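You operate a simulated robot arm through the tools that you are given. There is no shell and no other tool.

You run a simulated robot arm. Do the job below in one go: nothing can be reset, and whatever is moved stays where it is left.

JOB
Stir two spoons of sugar into the coffee in the banded glass cup.
Fine: use the sugar spoon, stir with the teaspoon; canister lid on again, both spoons back.

Only the result counts: the job must be done as asked and must still hold three seconds after the hand-in. Knocking over, shifting, dropping, spilling or breaking anything else fails it. Lids that push on must go on centred and level and be pressed home; caps that screw on are set level and turned clockwise until they are tight.

ROBOT AND FRAMES
A 7-joint arm with a two-finger parallel gripper, fixed in place. Base frame: the origin is at the foot of the arm, x ahead of it, y to its left, z up; the work surface is at about z = 0.91. Lengths are in m, angles in degrees, forces in N, time in s.
With the tool pointing down near the work surface it reaches from about 0.28 to 0.68 m from the base axis. Its first joint turns from -66.0 to 66.0 degrees. Payload 1.57 kg.
Tool frame: the origin (TCP) lies between the finger pads and is the grasp point; the fingertips stand 0.03 m ahead of it; z points along the fingers, y is the line along which they close. Largest opening 0.11 m; finger width 0.024, thickness 0.012; the body of the gripper, 0.048 by 0.112 m, starts 0.078 m behind the TCP.
Orientation is told as [roll, pitch, yaw] about the base's x, y, z axes, in that order, counted from this pose: with the fingers straight down and closing along the base's y, the tool's x points along the base's -x, its y along +y and its z along -z.

CONTROLS
- The arm moves only by the tool jog_arm. Its argument "steps" is a list of rows, each a list of 7 numbers: the shift along the tool's x, y, z in m, then the turn, a rotation vector about the tool's x, y, z in degrees, then the gripper command, from -1 (fully open) to 1 (shut), values between in proportion. In form: [[dx, dy, dz, ax, ay, az, claw], ...]. A call has 1 to 20 rows; each row is the pose to reach, as a shift and turn from the pose commanded when the call began, along the tool's axes at that moment. Rows are played at 5 a second. More than 0.05 m and 8.6 degrees between two rows, or a gripper value outside its range, and nothing of the call is played. A pose out of reach is approached as far as the arm can. The call stops where the force on the tool passes 90 N (or 10 N more than at its start, if that is more) or the arm is blocked; 0.2 s more then pass. Each finger travels about 0.108 m/s and halts on what it meets, pressing with about 23 N; the grip force reading is that of the motor and also rises with nothing between the fingers. The clock runs only during rows and for 0.2 s after the last one: add rows that repeat a pose to give the fingers time. It gives the time, the measured TCP pose, the force on the tool (base axes), the opening and the grip force at its end, in the units of the frame above (readings bear some noise), with the torque about the TCP (base axes, N m) and any sound that the robot's microphone picked up.
- Cameras (640 x 400 px; columns grow to the right, rows downward): "scene" is fixed at [0.1576, -0.3856, 1.4056]; the picture's right is [0.84, -0.54, 0.00], its down [-0.30, -0.47, -0.83] and it looks along [0.45, 0.70, -0.55] (base axes); focal length 255 px, centre (320, 200). "wrist" rides on the gripper at [0.07, 0.016, -0.141] in the tool frame; the picture's right is [-0.23, 0.97, 0.00], its down [-0.85, -0.20, -0.48] and it looks along [-0.47, -0.11, 0.88] (tool axes); focal length 222 px, centre (320, 200). There is no depth. A picture from a camera that has moved, and an enlarged one, comes with that camera's place and axes in the base frame and with its lens.
- get_image(camera): a new picture of that camera. It takes no simulated time.
- enlarge(camera, box): a new picture of the part [left, top, right, bottom] of that camera's present view, enlarged. It takes no simulated time.
- sign_off(): hands the job in; it is judged then, once.

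Places have to be worked out from the pictures, the camera data and where the tool is seen. Open the gripper and draw the arm clear of the work before you hand the job in, unless the task says otherwise.

The tools are called after "Request:" by a JSON object that holds its "name" and its "arguments". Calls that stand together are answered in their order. jog_arm: Moves the arm, as the interface text tells. Its arguments: {"type":"object","properties":{"steps":{"type":"array"}},"required":["steps"]} The other tools are called the same way: get_image (camera) takes a picture; enlarge (camera, box) takes an enlarged picture of a part of a camera's view; sign_off () hands the job in.

At the start:

```text
time: 0.0
eef_pos: [0.3707, -0.2236, 1.2556]
tool_rot: [0.0, 0.1, -0.1]
wrist_force: [-0.2, 0.2, 0.1]
moment: [0.0, 0.02, 0.0]
gripper_width: 0.1101
grip_force: 0.0
```

scene: 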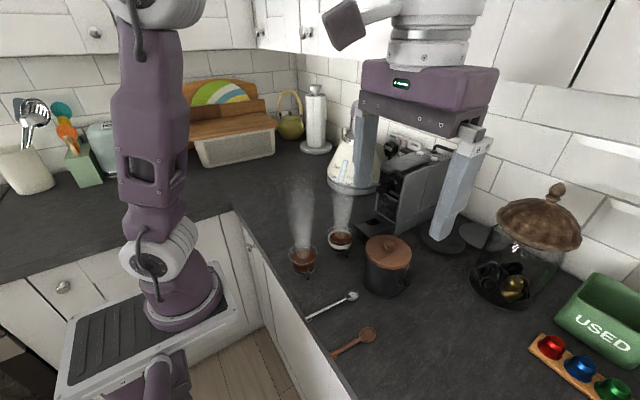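
wrist: 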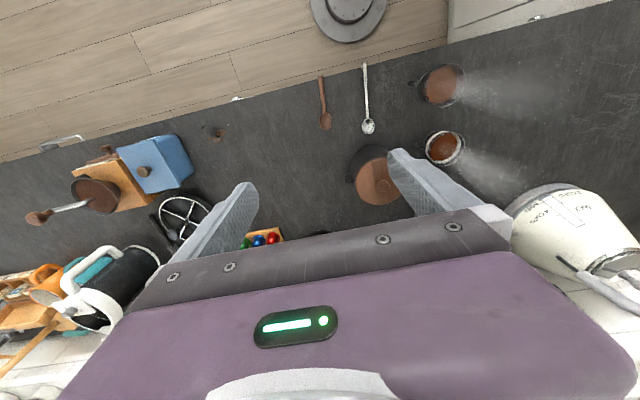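

I'll start by looking closely at the cups, canister and spoons to find which cup is banded and where everything is.

Request:
{"name": "enlarge", "arguments": {"camera": "scene", "box": [270, 210, 430, 310]}}

Request:
{"name": "enlarge", "arguments": {"camera": "scene", "box": [280, 270, 440, 370]}}

Request:
{"name": "enlarge", "arguments": {"camera": "wrist", "box": [300, 50, 500, 220]}}

```text
4.00 times, centred on (350, 260) of scene
camera zoom: at [0.1576, -0.3856, 1.4056], right [0.84, -0.54, 0.0], down [-0.3, -0.47, -0.83], along [0.45, 0.7, -0.55], focal length 1022 px, centre (200, -40)
```

zoom: 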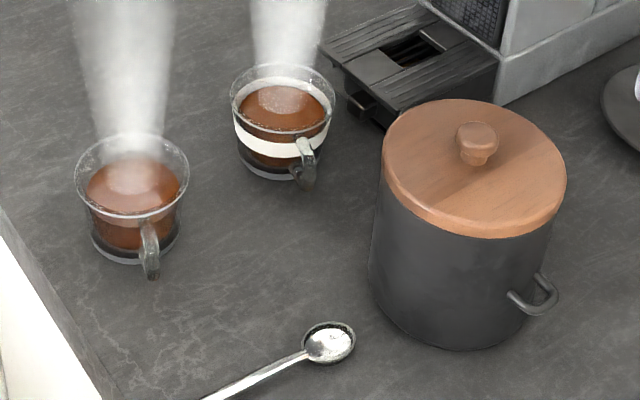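

```text
4.00 times, centred on (360, 320) of scene
camera zoom: at [0.1576, -0.3856, 1.4056], right [0.84, -0.54, 0.0], down [-0.3, -0.47, -0.83], along [0.45, 0.7, -0.55], focal length 1022 px, centre (160, -280)
```

zoom: 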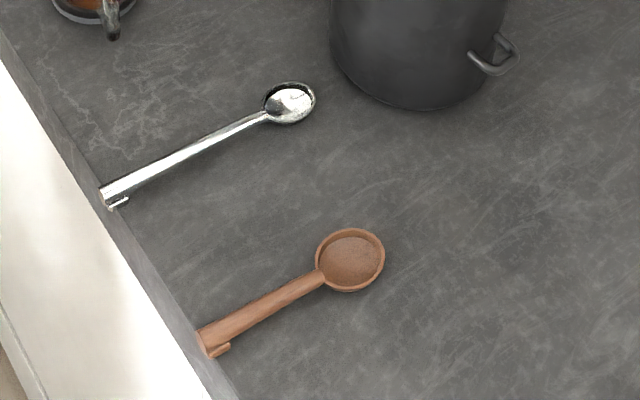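

```text
2.35 times, centred on (400, 135) of wrist
camera zoom: at [0.2998, -0.2076, 1.397], right [0.23, 0.97, 0.0], down [0.85, -0.2, 0.48], along [0.47, -0.11, -0.88], focal length 523 px, centre (132, 353)
```

zoom: 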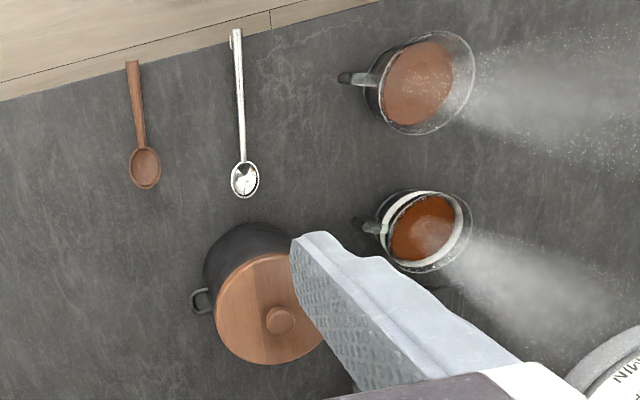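

The banded cup is the farther one, about (0.478, 0.010), with the canister near (0.49, -0.135). The wooden spoon is near y≈-0.21 and the silver teaspoon near y≈-0.127. I'll move above the canister lid with the gripper narrowed, then refine the knob position.

Request:
{"name": "jog_arm", "arguments": {"steps": [[-0.03, 0.02, 0, 0, 0, 0, 0.1], [-0.06, 0.045, 0.02, 0, 0, 0, 0.1], [-0.09, 0.07, 0.05, 0, 0, 0, 0.1], [-0.12, 0.088, 0.08, 0, 0, 0, 0.1], [-0.12, 0.088, 0.1, 0, 0, 0, 0.1], [-0.12, 0.088, 0.1, 0, 0, 0, 0.1]]}}

Request:
{"name": "get_image", "arguments": {"camera": "wrist"}}

Request:
{"name": "get_image", "arguments": {"camera": "scene"}}

```text
time: 1.4
eef_pos: [0.4904, -0.135, 1.1547]
tool_rot: [0.1, 0.1, 0.0]
wrist_force: [0.2, -1.4, 0.0]
moment: [0.05, 0.0, -0.03]
gripper_width: 0.0497
grip_force: 0.1
```

```text
taken
camera wrist: at [0.42, -0.1196, 1.2961], right [0.23, 0.97, 0.0], down [0.85, -0.2, 0.48], along [0.47, -0.11, -0.88], focal length 222 px, centre (320, 200)
```

wrist: 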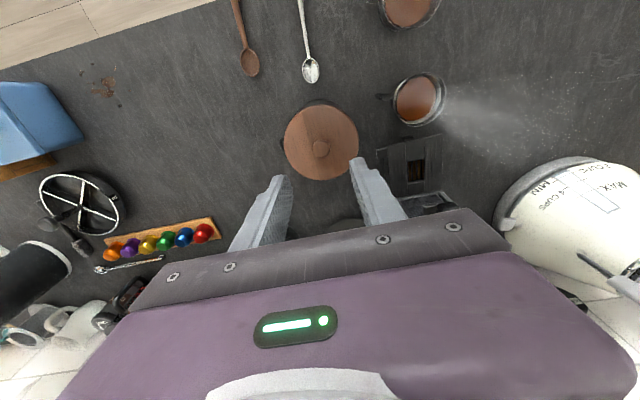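

```text
taken
```

scene: 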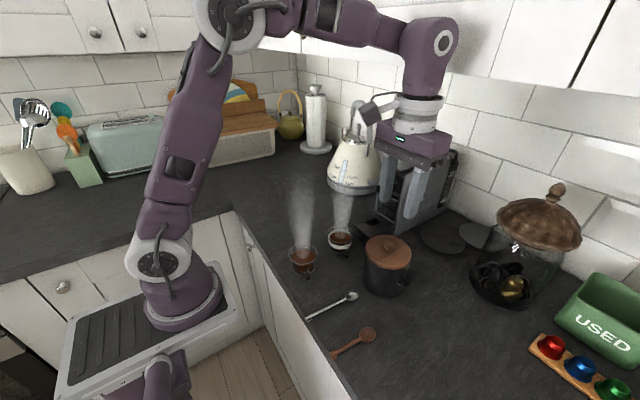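

The knob estimate of (0.491, -0.136, ~1.033) agrees in both views. I'll enlarge to check the knob's shape before going down.

Request:
{"name": "enlarge", "arguments": {"camera": "wrist", "box": [220, 80, 460, 230]}}

Request:
{"name": "enlarge", "arguments": {"camera": "scene", "box": [350, 225, 430, 305]}}

```text
2.67 times, centred on (340, 155) of wrist
camera zoom: at [0.42, -0.1196, 1.2961], right [0.23, 0.97, 0.0], down [0.85, -0.2, 0.48], along [0.47, -0.11, -0.88], focal length 592 px, centre (267, 320)
```

zoom: 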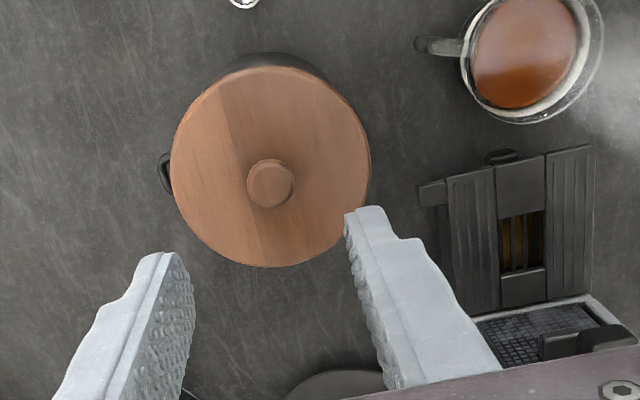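

```text
5.00 times, centred on (390, 265) of scene
camera zoom: at [0.1577, -0.3856, 1.4056], right [0.84, -0.54, 0.0], down [-0.3, -0.47, -0.83], along [0.45, 0.7, -0.55], focal length 1277 px, centre (-30, -125)
```

zoom: 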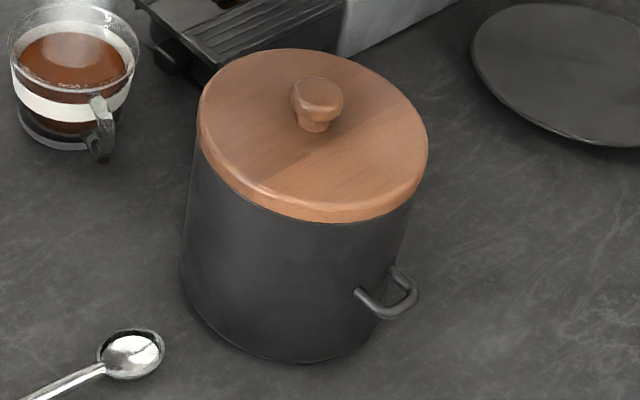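

The knob is about 2 cm wide, centred near (0.491, -0.135), and the lid top is at z≈1.017. I'll descend until the fingertips are just above the lid, then close on the knob.

Request:
{"name": "jog_arm", "arguments": {"steps": [[0, 0, 0.03, 0, 0, 0, 0.1], [0, 0, 0.06, 0, 0, 0, 0.1], [0, 0, 0.08, 0, 0, 0, 0.1], [0, 0, 0.095, 0, 0, 0, 0.1], [0, 0, 0.103, 0, 0, 0, 0.1], [0, 0, 0.103, 0, 0, 0, 0.1]]}}

Request:
{"name": "enlarge", "arguments": {"camera": "scene", "box": [350, 195, 450, 295]}}

Request:
{"name": "get_image", "arguments": {"camera": "wrist"}}

```text
time: 2.8
eef_pos: [0.4894, -0.1357, 1.0514]
tool_rot: [0.0, 0.0, 0.0]
wrist_force: [0.0, -0.5, -0.2]
moment: [0.0, 0.0, 0.0]
gripper_width: 0.0495
grip_force: 0.1
```

```text
4.00 times, centred on (400, 245) of scene
camera zoom: at [0.1576, -0.3856, 1.4056], right [0.84, -0.54, 0.0], down [-0.3, -0.47, -0.83], along [0.45, 0.7, -0.55], focal length 1022 px, centre (0, 20)
```

zoom: 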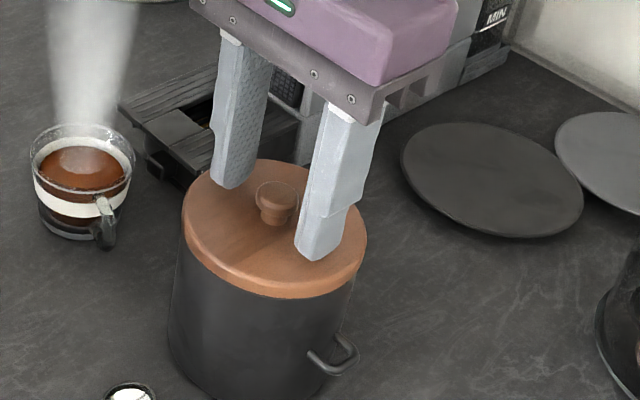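

```text
taken
camera wrist: at [0.4193, -0.1195, 1.193], right [0.23, 0.97, 0.0], down [0.85, -0.2, 0.48], along [0.47, -0.11, -0.88], focal length 222 px, centre (320, 200)
```

wrist: 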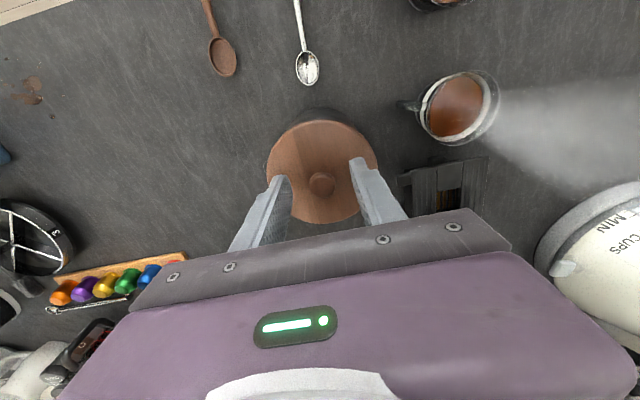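

The knob sits between the fingers, so I'll close on it and wait for grip.

Request:
{"name": "jog_arm", "arguments": {"steps": [[0, 0, 0, 0, 0, 0, 0.5], [0, 0, 0, 0, 0, 0, 0.8], [0, 0, 0, 0, 0, 0, 1], [0, 0, 0, 0, 0, 0, 1], [0, 0, 0, 0, 0, 0, 1]]}}

```text
time: 4.0
eef_pos: [0.4908, -0.1341, 1.0516]
tool_rot: [0.0, 0.0, 0.0]
wrist_force: [-1.1, 0.4, -0.2]
moment: [0.01, 0.03, -0.02]
gripper_width: 0.0178
grip_force: 23.2
heard: snap
```

The fingers hold the knob at 17.8 mm. I'll lift slowly.

Request:
{"name": "jog_arm", "arguments": {"steps": [[0, 0, -0.005, 0, 0, 0, 1], [0, 0, -0.01, 0, 0, 0, 1], [0, 0, -0.02, 0, 0, 0, 1], [0, 0, -0.03, 0, 0, 0, 1], [0, 0, -0.04, 0, 0, 0, 1]]}}

Request:
{"name": "get_image", "arguments": {"camera": "wrist"}}

Request:
{"name": "enlarge", "arguments": {"camera": "scene", "box": [350, 195, 450, 305]}}

```text
time: 5.2
eef_pos: [0.4914, -0.1347, 1.0928]
tool_rot: [-0.1, -0.1, 0.0]
wrist_force: [0.2, 0.0, 0.5]
moment: [0.0, 0.02, -0.01]
gripper_width: 0.0178
grip_force: 23.3
```

```text
taken
camera wrist: at [0.4198, -0.1197, 1.234], right [0.23, 0.97, 0.0], down [0.85, -0.2, 0.48], along [0.47, -0.11, -0.88], focal length 222 px, centre (320, 200)
```

wrist: 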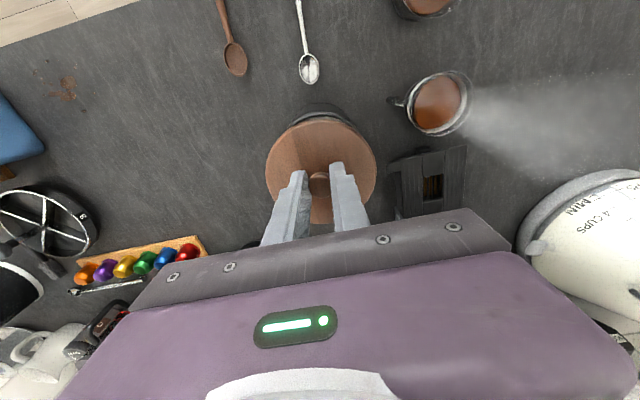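

```text
3.64 times, centred on (400, 250) of scene
camera zoom: at [0.1576, -0.3856, 1.4056], right [0.84, -0.54, 0.0], down [-0.3, -0.47, -0.83], along [0.45, 0.7, -0.55], focal length 929 px, centre (29, 18)
```

zoom: 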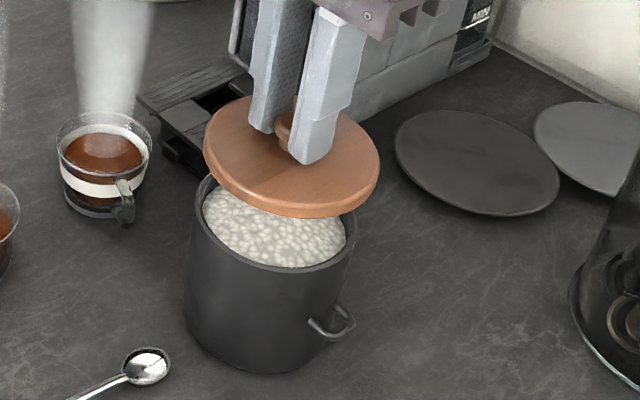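

The lid is off and the sugar is just under the rim. I'll set the lid on free counter near (0.495, -0.28), moving at height first.

Request:
{"name": "jog_arm", "arguments": {"steps": [[0, 0, -0.02, 0, 0, 0, 1], [0, -0.04, -0.02, 0, 0, 0, 1], [0, -0.08, -0.02, 0, 0, 0, 1], [0, -0.12, -0.01, 0, 0, 0, 1], [0, -0.145, 0.02, 0, 0, 0, 1], [0, -0.145, 0.06, 0, 0, 0, 1], [0, -0.145, 0.095, 0, 0, 0, 1], [0, -0.145, 0.11, 0, 0, 0, 1], [0, -0.145, 0.11, 0, 0, 0, 1]]}}

Request:
{"name": "enlarge", "arguments": {"camera": "scene", "box": [350, 215, 510, 335]}}

```text
time: 7.2
eef_pos: [0.4911, -0.2806, 0.9825]
tool_rot: [0.0, -0.1, 0.0]
wrist_force: [-0.3, 0.3, -0.4]
moment: [0.01, 0.03, 0.0]
gripper_width: 0.0182
grip_force: 22.9
```

```text
3.33 times, centred on (430, 275) of scene
camera zoom: at [0.1577, -0.3856, 1.4056], right [0.84, -0.54, 0.0], down [-0.3, -0.47, -0.83], along [0.45, 0.7, -0.55], focal length 851 px, centre (-47, -50)
```

zoom: 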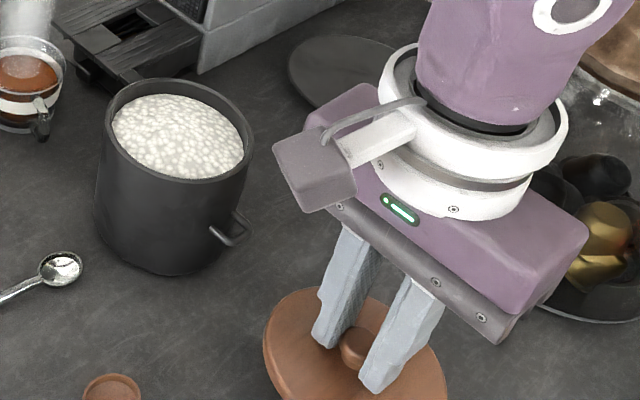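

The lid is hovering a couple of centimetres over the counter. I'll lower it in small steps and watch the force.

Request:
{"name": "jog_arm", "arguments": {"steps": [[0, 0, 0.004, 0, 0, 0, 1], [0, 0, 0.008, 0, 0, 0, 1], [0, 0, 0.012, 0, 0, 0, 1], [0, 0, 0.012, 0, 0, 0, 1]]}}

```text
time: 8.2
eef_pos: [0.4904, -0.2809, 0.9702]
tool_rot: [-0.1, 0.0, 0.0]
wrist_force: [0.2, 0.0, -1.0]
moment: [0.04, -0.05, 0.0]
gripper_width: 0.0181
grip_force: 22.6
```

No firm contact yet; I'll continue down by a few millimetres.

Request:
{"name": "jog_arm", "arguments": {"steps": [[0, 0, 0.002, 0, 0, 0, 1], [0, 0, 0.004, 0, 0, 0, 1], [0, 0, 0.004, 0, 0, 0, 1]]}}

Request:
{"name": "enlarge", "arguments": {"camera": "scene", "box": [400, 275, 500, 355]}}

```text
time: 9.0
eef_pos: [0.4921, -0.2803, 0.9664]
tool_rot: [0.0, 0.0, 0.0]
wrist_force: [-0.4, 0.1, -1.4]
moment: [0.03, 0.02, -0.01]
gripper_width: 0.0183
grip_force: 22.9
```

```text
5.00 times, centred on (450, 315) of scene
camera zoom: at [0.1577, -0.3856, 1.4056], right [0.84, -0.54, 0.0], down [-0.3, -0.47, -0.83], along [0.45, 0.7, -0.55], focal length 1277 px, centre (-330, -375)
```

zoom: 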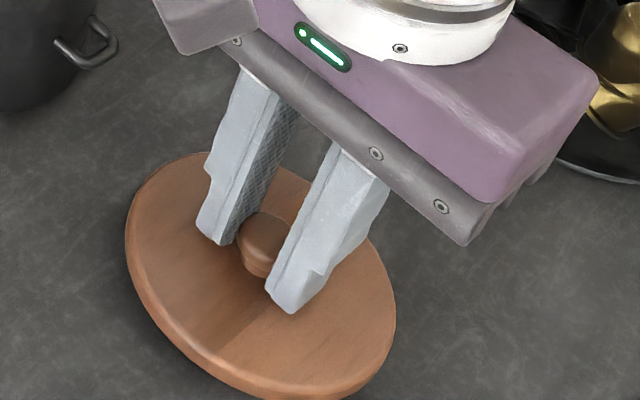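

The lid looks nearly down; I'll probe further in 2 mm steps.

Request:
{"name": "jog_arm", "arguments": {"steps": [[0, 0, 0.002, 0, 0, 0, 1], [0, 0, 0.002, 0, 0, 0, 1]]}}

Request:
{"name": "jog_arm", "arguments": {"steps": [[0, 0, 0.002, 0, 0, 0, 1], [0, 0, 0.002, 0, 0, 0, 1]]}}

Request:
{"name": "jog_arm", "arguments": {"steps": [[0, 0, 0.002, 0, 0, 0, 1], [0, 0, 0.002, 0, 0, 0, 1]]}}

```text
time: 9.6
eef_pos: [0.4913, -0.2809, 0.9641]
tool_rot: [0.0, 0.0, 0.1]
wrist_force: [0.7, -0.3, -0.5]
moment: [0.0, -0.02, -0.02]
gripper_width: 0.0181
grip_force: 23.4
```

```text
time: 10.2
eef_pos: [0.491, -0.2808, 0.9627]
tool_rot: [0.1, 0.0, 0.0]
wrist_force: [0.7, -0.9, -0.3]
moment: [0.03, 0.0, -0.02]
gripper_width: 0.0182
grip_force: 23.5
```

```text
time: 10.8
eef_pos: [0.4912, -0.2798, 0.961]
tool_rot: [0.0, 0.0, 0.0]
wrist_force: [-0.1, -0.1, -0.5]
moment: [0.0, 0.01, -0.02]
gripper_width: 0.018
grip_force: 23.2
```

Still no contact at 0.961, so I'll continue down.

Request:
{"name": "jog_arm", "arguments": {"steps": [[0, 0, 0.0015, 0, 0, 0, 1], [0, 0, 0.003, 0, 0, 0, 1], [0, 0, 0.003, 0, 0, 0, 1]]}}

Request:
{"name": "jog_arm", "arguments": {"steps": [[0, 0, 0.002, 0, 0, 0, 1], [0, 0, 0.002, 0, 0, 0, 1]]}}

```text
time: 11.6
eef_pos: [0.4914, -0.2799, 0.9572]
tool_rot: [0.0, 0.1, 0.0]
wrist_force: [0.1, -0.2, 0.0]
moment: [-0.02, 0.01, 0.02]
gripper_width: 0.0184
grip_force: 23.0
```

```text
time: 12.2
eef_pos: [0.4916, -0.281, 0.9555]
tool_rot: [0.0, 0.0, 0.0]
wrist_force: [1.4, 0.1, -0.9]
moment: [0.02, -0.03, -0.02]
gripper_width: 0.018
grip_force: 23.0
```

Lid top should now be at ~0.9205; contact is likely within a few more mm.

Request:
{"name": "jog_arm", "arguments": {"steps": [[0, 0, 0.002, 0, 0, 0, 1], [0, 0, 0.002, 0, 0, 0, 1]]}}

Request:
{"name": "jog_arm", "arguments": {"steps": [[0, 0, 0.0015, 0, 0, 0, 1], [0, 0, 0.0015, 0, 0, 0, 1]]}}

Request:
{"name": "enlarge", "arguments": {"camera": "scene", "box": [400, 275, 500, 355]}}

```text
time: 12.8
eef_pos: [0.4899, -0.2788, 0.9551]
tool_rot: [-0.1, -0.1, 0.0]
wrist_force: [-3.8, 3.9, 23.4]
moment: [0.12, 0.21, 0.06]
gripper_width: 0.0181
grip_force: 23.2
```

```text
time: 13.4
eef_pos: [0.4899, -0.2795, 0.9531]
tool_rot: [-0.1, -0.2, 0.0]
wrist_force: [1.9, 1.4, 26.4]
moment: [0.06, -0.18, 0.0]
gripper_width: 0.0183
grip_force: 22.6
```

```text
5.00 times, centred on (450, 315) of scene
camera zoom: at [0.1572, -0.3854, 1.4057], right [0.84, -0.54, 0.0], down [-0.3, -0.47, -0.83], along [0.45, 0.7, -0.55], focal length 1277 px, centre (-330, -375)
```

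zoom: 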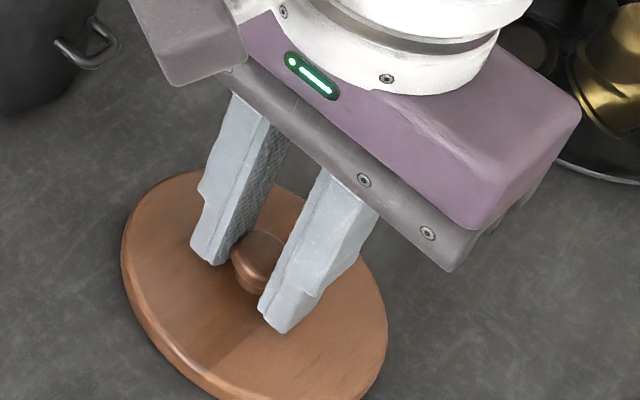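

Contact at TCP z≈0.9545; the lid is resting on the counter. I'll relieve the press, open, and rise.

Request:
{"name": "jog_arm", "arguments": {"steps": [[0, 0, -0.002, 0, 0, 0, 1], [0, 0, -0.002, 0, 0, 0, 0.5], [0, 0, -0.002, 0, 0, 0, 0.1], [0, 0, -0.002, 0, 0, 0, 0.1], [0, 0, -0.03, 0, 0, 0, 0.1], [0, 0, -0.07, 0, 0, 0, 0.1], [0, 0, -0.1, 0, 0, 0, 0.1], [0, 0, -0.1, 0, 0, 0, 0.1]]}}

Request:
{"name": "get_image", "arguments": {"camera": "wrist"}}

Request:
{"name": "enlarge", "arguments": {"camera": "scene", "box": [350, 225, 510, 345]}}

```text
time: 15.2
eef_pos: [0.4902, -0.2805, 1.0528]
tool_rot: [-0.1, 0.0, 0.1]
wrist_force: [-0.4, 0.0, -0.7]
moment: [-0.01, 0.01, -0.01]
gripper_width: 0.0493
grip_force: 0.1
```

```text
taken
camera wrist: at [0.4195, -0.2651, 1.1941], right [0.23, 0.97, 0.0], down [0.85, -0.2, 0.48], along [0.47, -0.11, -0.88], focal length 222 px, centre (320, 200)
```

wrist: 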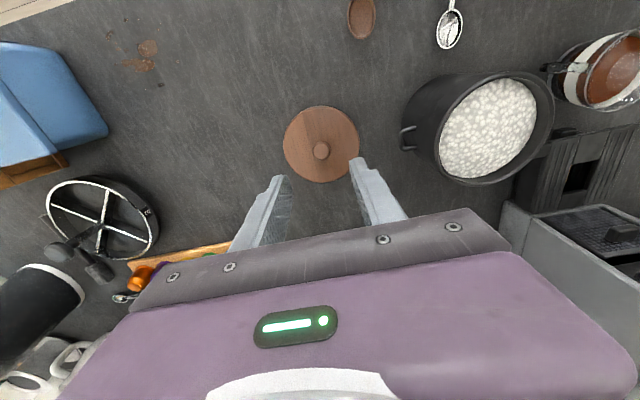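

```text
3.33 times, centred on (430, 285) of scene
camera zoom: at [0.1576, -0.3856, 1.4056], right [0.84, -0.54, 0.0], down [-0.3, -0.47, -0.83], along [0.45, 0.7, -0.55], focal length 851 px, centre (-47, -83)
```

zoom: 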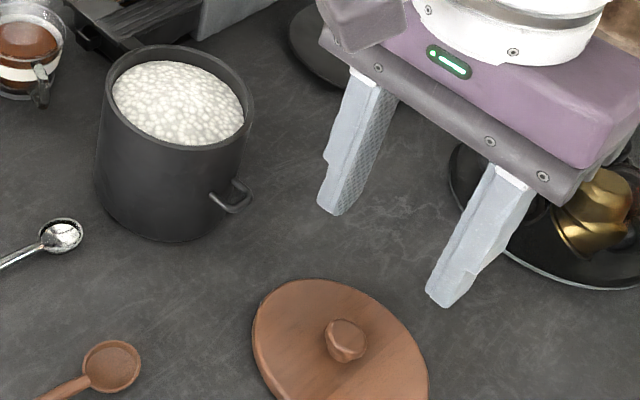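

The lid is flat at (0.49, -0.28), and the sugar surface looks about 1 cm below the rim (rim z≈1.007). Next I'll move above the wooden spoon's handle to inspect it.

Request:
{"name": "jog_arm", "arguments": {"steps": [[0.04, 0.018, -0.01, 0, 0, 0, 0.3], [0.08, 0.036, -0.01, 0, 0, 0, 0.3], [0.12, 0.054, -0.01, 0, 0, 0, 0.3], [0.16, 0.07, -0.01, 0, 0, 0, 0.3], [0.16, 0.07, -0.01, 0, 0, 0, 0.3]]}}

Request:
{"name": "get_image", "arguments": {"camera": "wrist"}}

Request:
{"name": "enlarge", "arguments": {"camera": "scene", "box": [290, 270, 430, 370]}}

```text
time: 16.4
eef_pos: [0.3321, -0.2097, 1.061]
tool_rot: [0.0, 0.0, 0.0]
wrist_force: [0.1, 0.0, -0.3]
moment: [0.01, -0.02, -0.01]
gripper_width: 0.0386
grip_force: 0.1
```

```text
taken
camera wrist: at [0.2601, -0.1953, 1.2028], right [0.23, 0.97, 0.0], down [0.85, -0.2, 0.48], along [0.47, -0.11, -0.88], focal length 222 px, centre (320, 200)
```

wrist: 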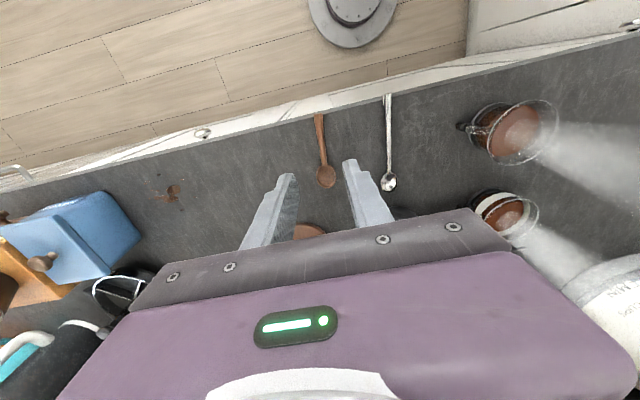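

```text
4.00 times, centred on (360, 320) of scene
camera zoom: at [0.1576, -0.3856, 1.4056], right [0.84, -0.54, 0.0], down [-0.3, -0.47, -0.83], along [0.45, 0.7, -0.55], focal length 1022 px, centre (160, -280)
```

zoom: 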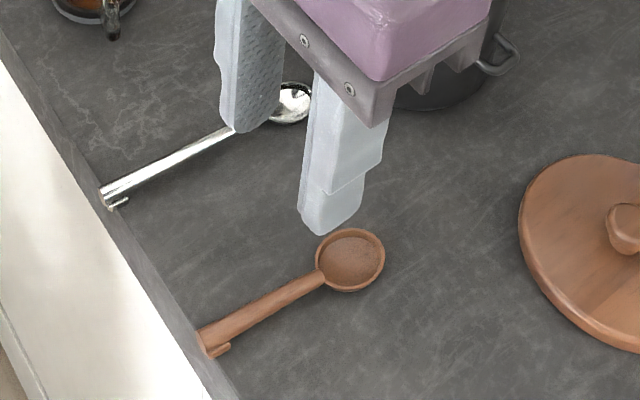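

Request:
{"name": "enlarge", "arguments": {"camera": "wrist", "box": [280, 80, 420, 210]}}

Request:
{"name": "enlarge", "arguments": {"camera": "scene", "box": [325, 320, 385, 365]}}

```text
3.08 times, centred on (350, 145) of wrist
camera zoom: at [0.2601, -0.1953, 1.2028], right [0.23, 0.97, 0.0], down [0.85, -0.2, 0.48], along [0.47, -0.11, -0.88], focal length 684 px, centre (228, 369)
```

zoom: 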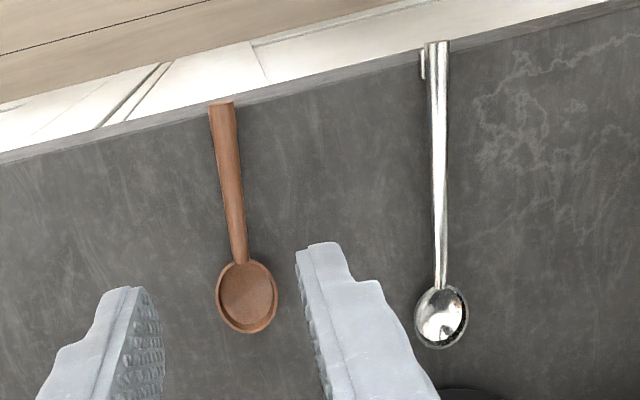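

```text
8.89 times, centred on (355, 342) of scene
camera zoom: at [0.1576, -0.3856, 1.4056], right [0.84, -0.54, 0.0], down [-0.3, -0.47, -0.83], along [0.45, 0.7, -0.55], focal length 2270 px, centre (9, -1067)
```

zoom: 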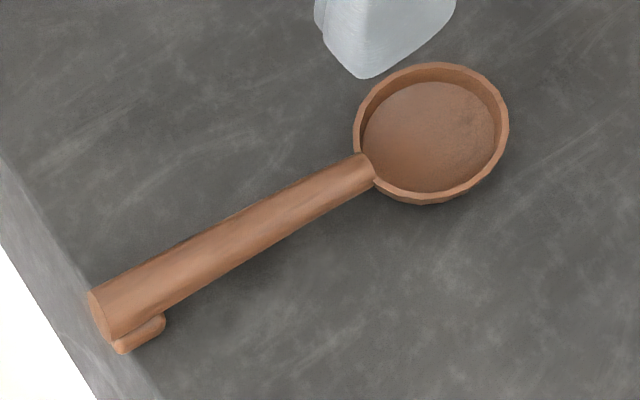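

The wooden spoon's handle runs from (0.296, -0.206) to a bowl at (0.377, -0.214), raised at about z 0.92 on a small foot at the end. Before picking a grasp I'll test in free air how far the hand can lean back at this spot.

Request:
{"name": "jog_arm", "arguments": {"steps": [[0, 0, 0, 0, -8, 0, 0.3], [0, 0, 0, 0, -16, 0, 0.3], [0, 0, 0, 0, -24, 0, 0.3], [0, 0, 0, 0, -32, 0, 0.3], [0, 0, 0, 0, -32, 0, 0.3]]}}

Request:
{"name": "get_image", "arguments": {"camera": "scene"}}

```text
time: 17.6
eef_pos: [0.3303, -0.2114, 1.0622]
tool_rot: [0.0, -32.2, -0.1]
wrist_force: [-1.0, 0.3, 0.7]
moment: [0.01, -0.02, 0.02]
gripper_width: 0.0386
grip_force: 0.1
```

```text
taken
```

scene: 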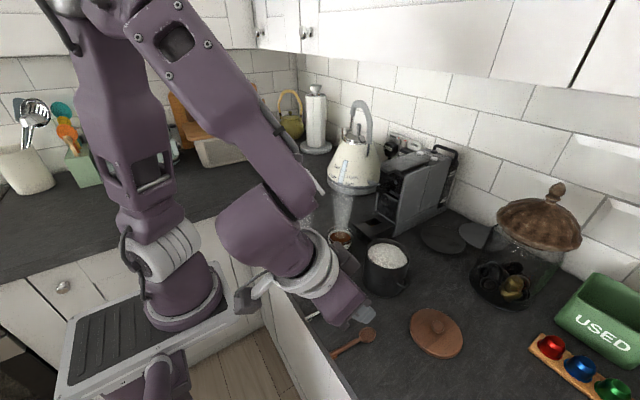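

Leaning back by 32° is reachable. Now I'll return to vertical and test leaning forward, high above the canister.

Request:
{"name": "jog_arm", "arguments": {"steps": [[0, 0, 0, 0, 8, 0, 0.3], [0, 0, 0, 0, 16, 0, 0.3], [0, 0, 0, 0, 24, 0, 0.3], [0, 0, 0, 0, 32, 0, 0.3], [0, 0, 0, 0, 32, 0, 0.3]]}}

Request:
{"name": "jog_arm", "arguments": {"steps": [[-0.02, 0.02, -0.04, 0, 0, 0, 0.3], [-0.04, 0.04, -0.08, 0, 0, 0, 0.3], [-0.08, 0.06, -0.1, 0, 0, 0, 0.3], [-0.12, 0.075, -0.1, 0, 0, 0, 0.3], [-0.14, 0.075, -0.1, 0, 8, 0, 0.3], [-0.14, 0.075, -0.1, 0, 16, 0, 0.3], [-0.14, 0.075, -0.1, 0, 24, 0, 0.3], [-0.14, 0.075, -0.1, 0, 32, 0, 0.3], [-0.14, 0.075, -0.1, 0, 40, 0, 0.3], [-0.14, 0.075, -0.1, 0, 48, 0, 0.3], [-0.14, 0.075, -0.1, 0, 56, 0, 0.3], [-0.14, 0.075, -0.1, 0, 56, 0, 0.3]]}}

Request:
{"name": "get_image", "arguments": {"camera": "scene"}}

```text
time: 18.8
eef_pos: [0.3301, -0.2107, 1.0631]
tool_rot: [0.1, 0.1, -0.1]
wrist_force: [-0.3, -0.8, 0.0]
moment: [0.03, -0.02, -0.01]
gripper_width: 0.0384
grip_force: 0.2
```

```text
time: 21.2
eef_pos: [0.397, -0.1331, 1.209]
tool_rot: [-6.5, 30.5, -9.9]
wrist_force: [-0.2, 0.4, 0.7]
moment: [0.0, 0.04, 0.0]
gripper_width: 0.0385
grip_force: 0.1
out of reach, approached as far as the arm can: row 8, 9, 10, 11, 12
stopped in row 12: the arm was blocked; the commanded pose is now the measured one
```

```text
taken
```

scene: 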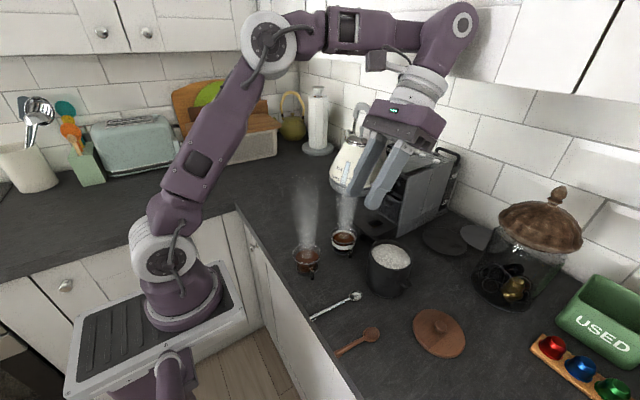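

Forward lean stalls at roughly 25–30°, so I'll grasp the spoon with the hand leaned back about 36°. That way, hand-vertical gives about 36° spoon dip. First I'll bring the hand back to vertical.

Request:
{"name": "jog_arm", "arguments": {"steps": [[0, 0, 0, -0.92, -7.72, -1.98, 0.3], [0, 0, 0, -1.85, -15.45, -3.95, 0.3], [0, 0, 0, -2.77, -23.2, -5.93, 0.3], [0, 0, 0, -3.69, -30.9, -7.91, 0.3], [0, 0, 0, -3.69, -30.9, -7.91, 0.3]]}}

```text
time: 22.4
eef_pos: [0.4155, -0.1348, 1.2003]
tool_rot: [-0.2, 0.2, 0.6]
wrist_force: [0.8, 0.2, 0.3]
moment: [0.02, -0.01, 0.0]
gripper_width: 0.0386
grip_force: 0.1
```

Hand is vertical again. I'll move above the wooden spoon's handle, yawing about -5.5° to align with it.

Request:
{"name": "jog_arm", "arguments": {"steps": [[0.03, -0.02, 0.03, 0, 0, 2, 0.45], [0.06, -0.04, 0.065, 0, 0, 4, 0.45], [0.09, -0.06, 0.1, 0, 0, 6.1, 0.45], [0.1055, -0.0726, 0.13, 0, 0, 6.1, 0.45], [0.1055, -0.0726, 0.13, 0, 0, 6.1, 0.45]]}}

Request:
{"name": "jog_arm", "arguments": {"steps": [[0, 0, 0, 0, -8, 0, 0.45], [0, 0, 0, 0, -16, 0, 0.45], [0, 0, 0, 0, -24, 0, 0.45], [0, 0, 0, 0, -32, 0, 0.45], [0, 0, 0, 0, -36, 0, 0.45], [0, 0, 0, 0, -36, 0, 0.45]]}}

Request:
{"name": "get_image", "arguments": {"camera": "wrist"}}

Request:
{"name": "get_image", "arguments": {"camera": "scene"}}

```text
refused: row 2 steps farther than a row can; nothing moved
```

```text
time: 23.8
eef_pos: [0.4167, -0.1343, 1.2015]
tool_rot: [-0.2, -35.7, 0.8]
wrist_force: [0.7, -1.1, 0.9]
moment: [0.01, 0.02, -0.01]
gripper_width: 0.0303
grip_force: 0.0
```

```text
taken
camera wrist: at [0.2754, -0.1208, 1.2741], right [0.17, 0.98, 0.13], down [0.42, -0.19, 0.89], along [0.89, -0.1, -0.44], focal length 222 px, centre (320, 200)
```

wrist: 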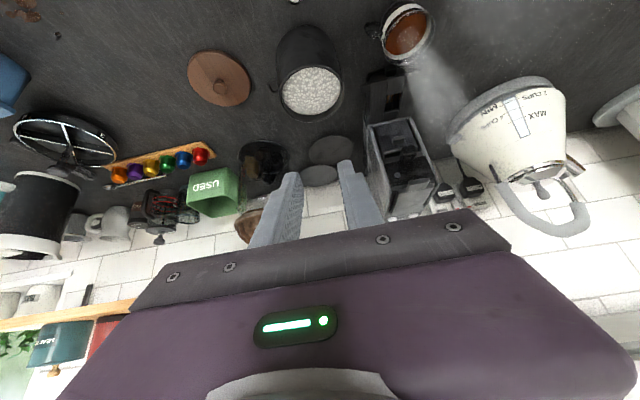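

```text
taken
```

scene: 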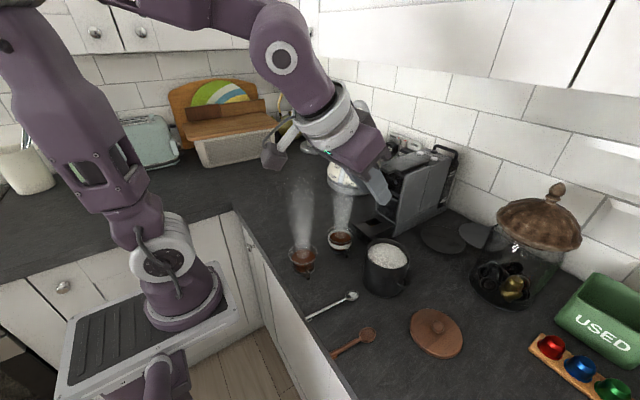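

The move was refused for step size but the lean was applied up high; that's fine. I'll translate in the leaned frame with smaller steps and yaw about base z at the same time.

Request:
{"name": "jog_arm", "arguments": {"steps": [[0.0312, -0.012, 0.0128, 0.62, 0, 0.85, 0.45], [0.0623, -0.024, 0.0256, 1.23, 0, 1.7, 0.45], [0.0935, -0.036, 0.0384, 1.85, 0, 2.56, 0.45], [0.1246, -0.048, 0.0512, 2.46, 0, 3.41, 0.45], [0.1557, -0.06, 0.064, 3.08, 0, 4.26, 0.45], [0.1868, -0.0718, 0.0767, 3.69, 0, 5.11, 0.45], [0.1868, -0.0718, 0.0767, 3.69, 0, 5.11, 0.45]]}}

Request:
{"name": "get_image", "arguments": {"camera": "wrist"}}

Request:
{"name": "enlarge", "arguments": {"camera": "scene", "box": [290, 270, 410, 370]}}

```text
time: 25.4
eef_pos: [0.3102, -0.2091, 1.0289]
tool_rot: [-0.1, -35.7, -5.5]
wrist_force: [0.4, -0.2, 0.7]
moment: [-0.01, 0.01, -0.03]
gripper_width: 0.0303
grip_force: 0.0
```

```text
taken
camera wrist: at [0.1727, -0.1797, 1.103], right [0.28, 0.95, 0.13], down [0.39, -0.24, 0.89], along [0.88, -0.2, -0.44], focal length 222 px, centre (320, 200)
```

wrist: 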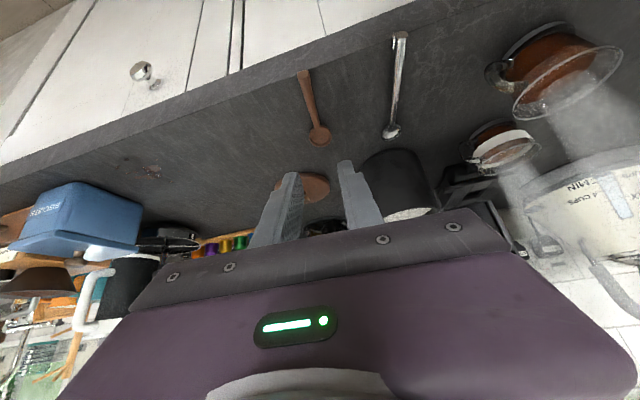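

```text
4.00 times, centred on (350, 320) of scene
camera zoom: at [0.1576, -0.3856, 1.4056], right [0.84, -0.54, 0.0], down [-0.3, -0.47, -0.83], along [0.45, 0.7, -0.55], focal length 1022 px, centre (200, -280)
```

zoom: 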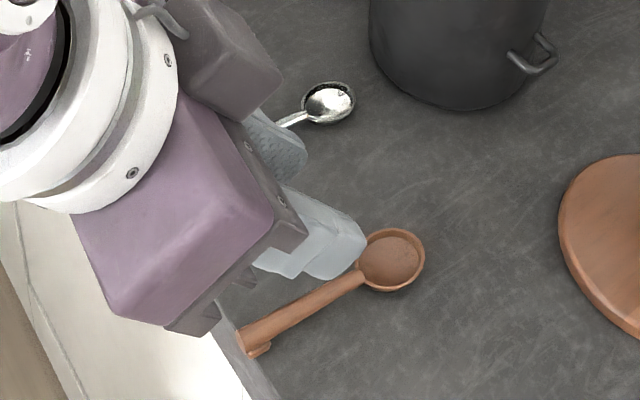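

The tool is leaned -35.7° and yawed -5.5°, over the handle. I'll descend vertically to TCP z≈0.95 first, with a 1.5 mm y correction.

Request:
{"name": "jog_arm", "arguments": {"steps": [[0.0116, 0.0015, 0.016, 0, 0, 0, 0.45], [0.0232, 0.0015, 0.032, 0, 0, 0, 0.45], [0.0348, 0.0015, 0.048, 0, 0, 0, 0.45], [0.0462, 0.0015, 0.0641, 0, 0, 0, 0.45], [0.0462, 0.0015, 0.0641, 0, 0, 0, 0.45]]}}

Request:
{"name": "enlarge", "arguments": {"camera": "wrist", "box": [240, 40, 440, 220]}}

Request:
{"name": "enlarge", "arguments": {"camera": "scene", "box": [290, 290, 390, 370]}}

```text
time: 26.6
eef_pos: [0.3106, -0.2079, 0.9517]
tool_rot: [-0.3, -35.7, -5.5]
wrist_force: [-0.1, 0.4, -0.2]
moment: [-0.06, 0.0, 0.0]
gripper_width: 0.0303
grip_force: 0.0
```

```text
2.22 times, centred on (340, 130) of wrist
camera zoom: at [0.1722, -0.1781, 1.0244], right [0.28, 0.95, 0.13], down [0.39, -0.24, 0.89], along [0.88, -0.2, -0.44], focal length 494 px, centre (276, 356)
```

zoom: 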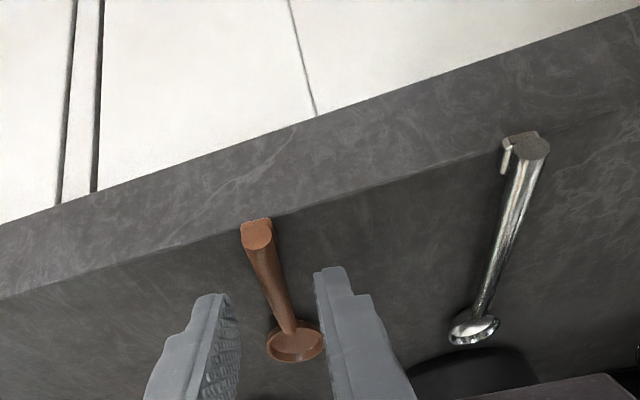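

```text
5.00 times, centred on (340, 330) of scene
camera zoom: at [0.1576, -0.3856, 1.4056], right [0.84, -0.54, 0.0], down [-0.3, -0.47, -0.83], along [0.45, 0.7, -0.55], focal length 1277 px, centre (220, -450)
```

zoom: 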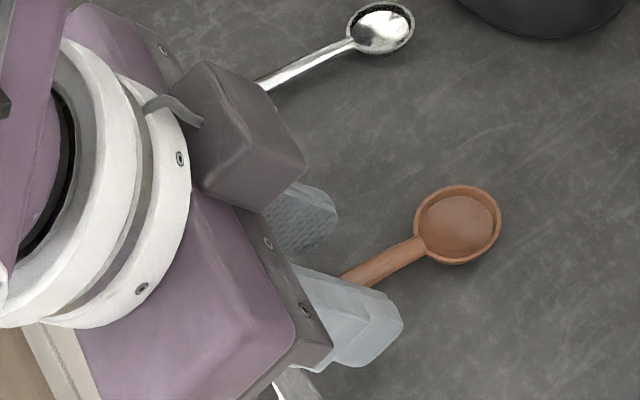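

The handle sits between the fingers. I'll descend the last 7 mm carefully.

Request:
{"name": "jog_arm", "arguments": {"steps": [[0.0022, 0, 0.003, 0, 0, 0, 0.45], [0.0041, 0, 0.0057, 0, 0, 0, 0.45], [0.0041, 0, 0.0057, 0, 0, 0, 0.45]]}}

Request:
{"name": "enlarge", "arguments": {"camera": "scene", "box": [290, 290, 390, 370]}}

Request:
{"name": "enlarge", "arguments": {"camera": "wrist", "box": [270, 100, 390, 220]}}

```text
time: 27.4
eef_pos: [0.311, -0.2072, 0.9433]
tool_rot: [-0.1, -35.7, -5.5]
wrist_force: [-0.1, -0.5, 0.1]
moment: [-0.04, 0.02, -0.02]
gripper_width: 0.0299
grip_force: 0.1
```

```text
5.00 times, centred on (340, 330) of scene
camera zoom: at [0.1576, -0.3856, 1.4056], right [0.84, -0.54, 0.0], down [-0.3, -0.47, -0.83], along [0.45, 0.7, -0.55], focal length 1277 px, centre (220, -450)
```

zoom: 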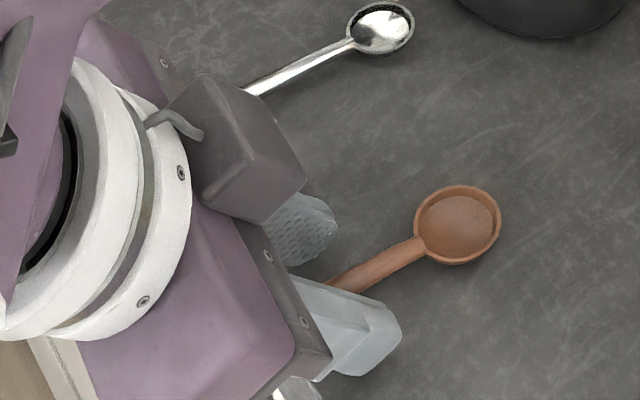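

```text
3.33 times, centred on (330, 160) of wrist
camera zoom: at [0.1724, -0.1781, 1.0174], right [0.28, 0.95, 0.13], down [0.39, -0.24, 0.89], along [0.88, -0.2, -0.44], focal length 740 px, centre (287, 333)
```

zoom: 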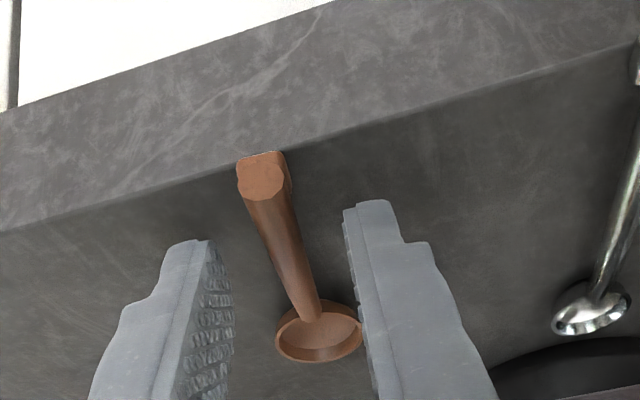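

Fingertips are near the counter with the handle centred between them. Closing now.

Request:
{"name": "jog_arm", "arguments": {"steps": [[0, 0, 0, 0, 0, 0, 0.7], [0, 0, 0, 0, 0, 0, 0.9], [0, 0, 0, 0, 0, 0, 1], [0, 0, 0, 0, 0, 0, 1], [0, 0, 0, 0, 0, 0, 1]]}}

Request:
{"name": "enlarge", "arguments": {"camera": "wrist", "box": [270, 100, 390, 220]}}

Request:
{"name": "enlarge", "arguments": {"camera": "scene", "box": [290, 290, 390, 370]}}

```text
time: 28.6
eef_pos: [0.3107, -0.2078, 0.9433]
tool_rot: [-0.3, -35.7, -5.4]
wrist_force: [0.4, -0.9, -1.3]
moment: [0.02, -0.03, 0.02]
gripper_width: 0.0068
grip_force: 22.4
```

```text
3.33 times, centred on (330, 160) of wrist
camera zoom: at [0.1724, -0.1781, 1.0174], right [0.28, 0.95, 0.13], down [0.39, -0.24, 0.89], along [0.88, -0.2, -0.44], focal length 740 px, centre (287, 333)
```

zoom: 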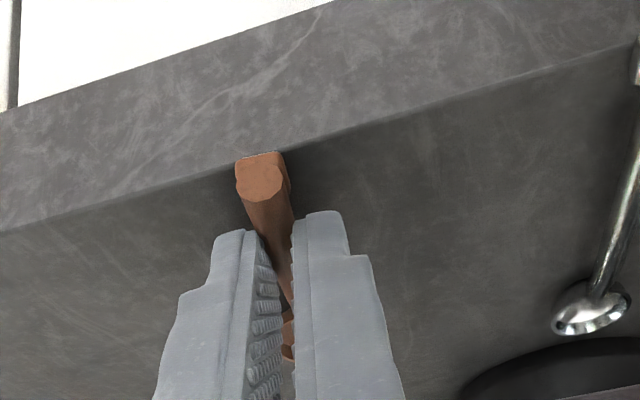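

```text
5.00 times, centred on (340, 330) of scene
camera zoom: at [0.1576, -0.3856, 1.4056], right [0.84, -0.54, 0.0], down [-0.3, -0.47, -0.83], along [0.45, 0.7, -0.55], focal length 1277 px, centre (220, -450)
```

zoom: 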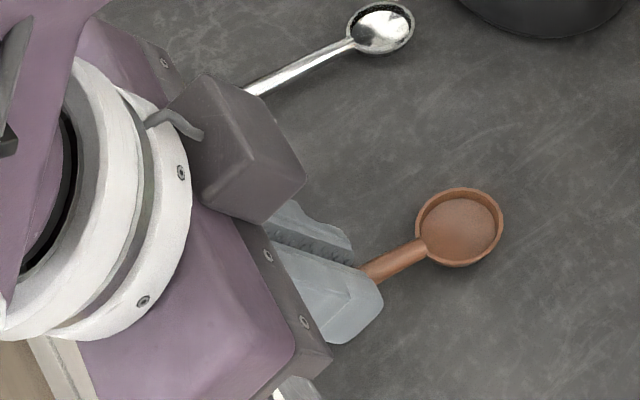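

The handle is held at 6.8 mm and the spoon hardly moved. I'll lift 12 cm straight up and check the spoon is level and stable.

Request:
{"name": "jog_arm", "arguments": {"steps": [[-0.0058, 0, -0.0081, 0, 0, 0, 1], [-0.0117, 0, -0.0162, 0, 0, 0, 1], [-0.0292, 0, -0.0405, 0, 0, 0, 1], [-0.0468, 0, -0.0649, 0, 0, 0, 1], [-0.0702, 0, -0.0973, 0, 0, 0, 1], [-0.0702, 0, -0.0973, 0, 0, 0, 1]]}}

Request:
{"name": "enlarge", "arguments": {"camera": "scene", "box": [280, 210, 400, 310]}}

Request:
{"name": "get_image", "arguments": {"camera": "wrist"}}

```text
time: 30.0
eef_pos: [0.3098, -0.2064, 1.0636]
tool_rot: [-0.3, -35.7, -5.4]
wrist_force: [0.0, -0.3, 0.5]
moment: [0.0, 0.0, 0.01]
gripper_width: 0.0069
grip_force: 22.9
```

```text
4.00 times, centred on (340, 260) of scene
camera zoom: at [0.1576, -0.3856, 1.4056], right [0.84, -0.54, 0.0], down [-0.3, -0.47, -0.83], along [0.45, 0.7, -0.55], focal length 1022 px, centre (240, -40)
```

zoom: 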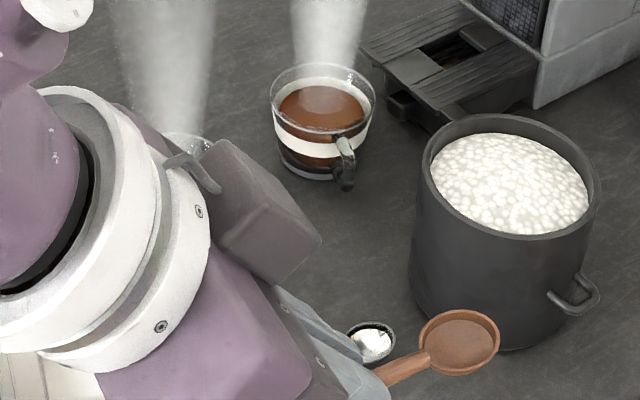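

```text
taken
camera wrist: at [0.1724, -0.1767, 1.1381], right [0.28, 0.95, 0.13], down [0.39, -0.23, 0.89], along [0.88, -0.2, -0.44], focal length 222 px, centre (320, 200)
```

wrist: 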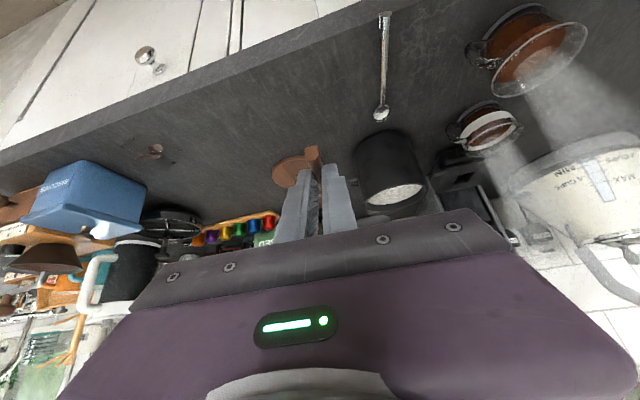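

The spoon is held rigidly and the bowl sits where I predicted: tool coordinates (-0.0395, 0, 0.0587). I'll carry it over the canister and pitch the hand to vertical, giving the spoon a 36° dip.

Request:
{"name": "jog_arm", "arguments": {"steps": [[-0.0311, 0.022, 0.0085, 0, 0, 0, 1], [-0.0622, 0.0441, 0.0171, 0, 0, 0, 1], [-0.0934, 0.0661, 0.0256, 0, 0, 0, 1], [-0.1245, 0.0882, 0.0342, 0, 0, 0, 1], [-0.1245, 0.0882, 0.0342, 0, 7.2, 0, 1], [-0.1245, 0.0882, 0.0342, 0, 14.4, 0, 1], [-0.1245, 0.0882, 0.0342, 0, 21.6, 0, 1], [-0.1245, 0.0882, 0.0342, 0, 28.8, 0, 1], [-0.1245, 0.0882, 0.0342, 0, 35.7, 0, 1], [-0.1245, 0.0882, 0.0342, 0, 35.7, 0, 1]]}}

Request:
{"name": "enlarge", "arguments": {"camera": "scene", "box": [330, 200, 450, 300]}}

Request:
{"name": "get_image", "arguments": {"camera": "wrist"}}

```text
time: 32.2
eef_pos: [0.4402, -0.1301, 1.1084]
tool_rot: [-0.2, 0.1, -5.7]
wrist_force: [0.2, -0.1, -0.7]
moment: [-0.01, -0.03, -0.02]
gripper_width: 0.0066
grip_force: 22.9
```

```text
4.00 times, centred on (390, 250) of scene
camera zoom: at [0.1577, -0.3856, 1.4056], right [0.84, -0.54, 0.0], down [-0.3, -0.47, -0.83], along [0.45, 0.7, -0.55], focal length 1022 px, centre (40, 0)
```

zoom: 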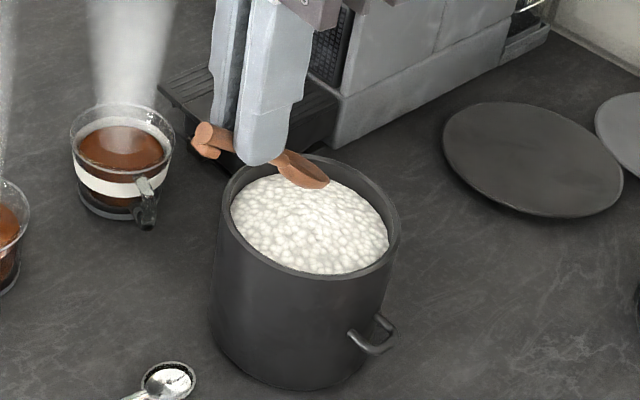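

```text
taken
camera wrist: at [0.3708, -0.1081, 1.2489], right [0.32, 0.95, 0.0], down [0.83, -0.28, 0.48], along [0.45, -0.16, -0.88], focal length 222 px, centre (320, 200)
```

wrist: 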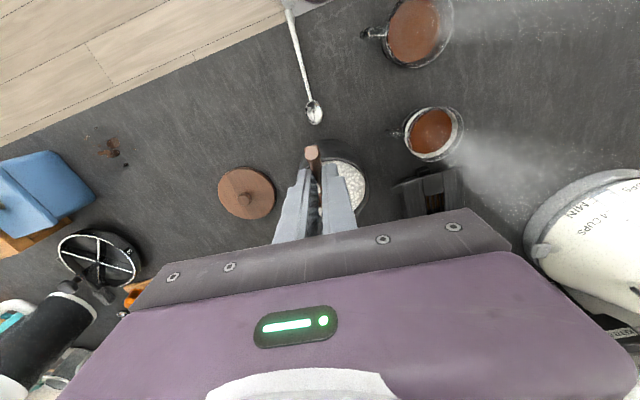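

The bowl is where predicted, about (0.4795, -0.134, 1.05). I'll lower it into the sugar at 36°, roughly 1.2 cm deep, and push forward 1.8 cm.

Request:
{"name": "jog_arm", "arguments": {"steps": [[-0.008, 0, 0.0197, 0, 0, 0, 1], [-0.008, 0, 0.035, 0, 0, 0, 1], [-0.008, 0, 0.0447, 0, 0, 0, 1], [-0.008, 0, 0.05, 0, 0, 0, 1], [-0.008, 0, 0.0547, 0, 0, 0, 1], [-0.008, 0, 0.06, 0, 0, 0, 1], [-0.008, 0, 0.0647, 0, 0, 0, 1], [-0.014, 0, 0.0647, 0, 0, 0, 1], [-0.02, 0, 0.0647, 0, 0, 0, 1], [-0.026, 0, 0.0647, 0, 0, 0, 1]]}}

Request:
{"name": "enlarge", "arguments": {"camera": "scene", "box": [350, 220, 430, 290]}}

```text
time: 34.4
eef_pos: [0.4658, -0.1333, 1.0437]
tool_rot: [-0.2, 0.0, -5.7]
wrist_force: [-0.2, -0.9, -0.7]
moment: [-0.02, -0.01, 0.0]
gripper_width: 0.0066
grip_force: 23.5
```

```text
5.71 times, centred on (390, 255) of scene
camera zoom: at [0.1576, -0.3856, 1.4056], right [0.84, -0.54, 0.0], down [-0.3, -0.47, -0.83], along [0.45, 0.7, -0.55], focal length 1459 px, centre (-80, -114)
```

zoom: 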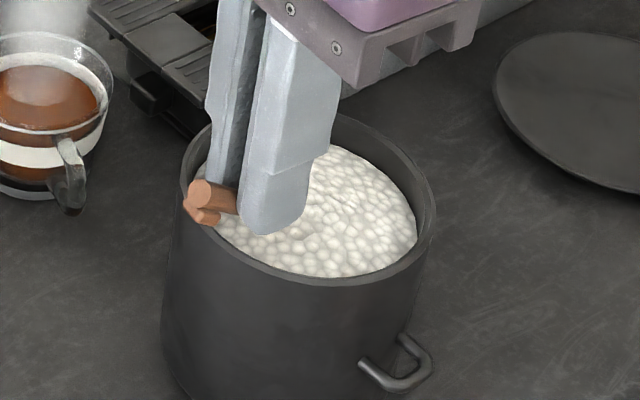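

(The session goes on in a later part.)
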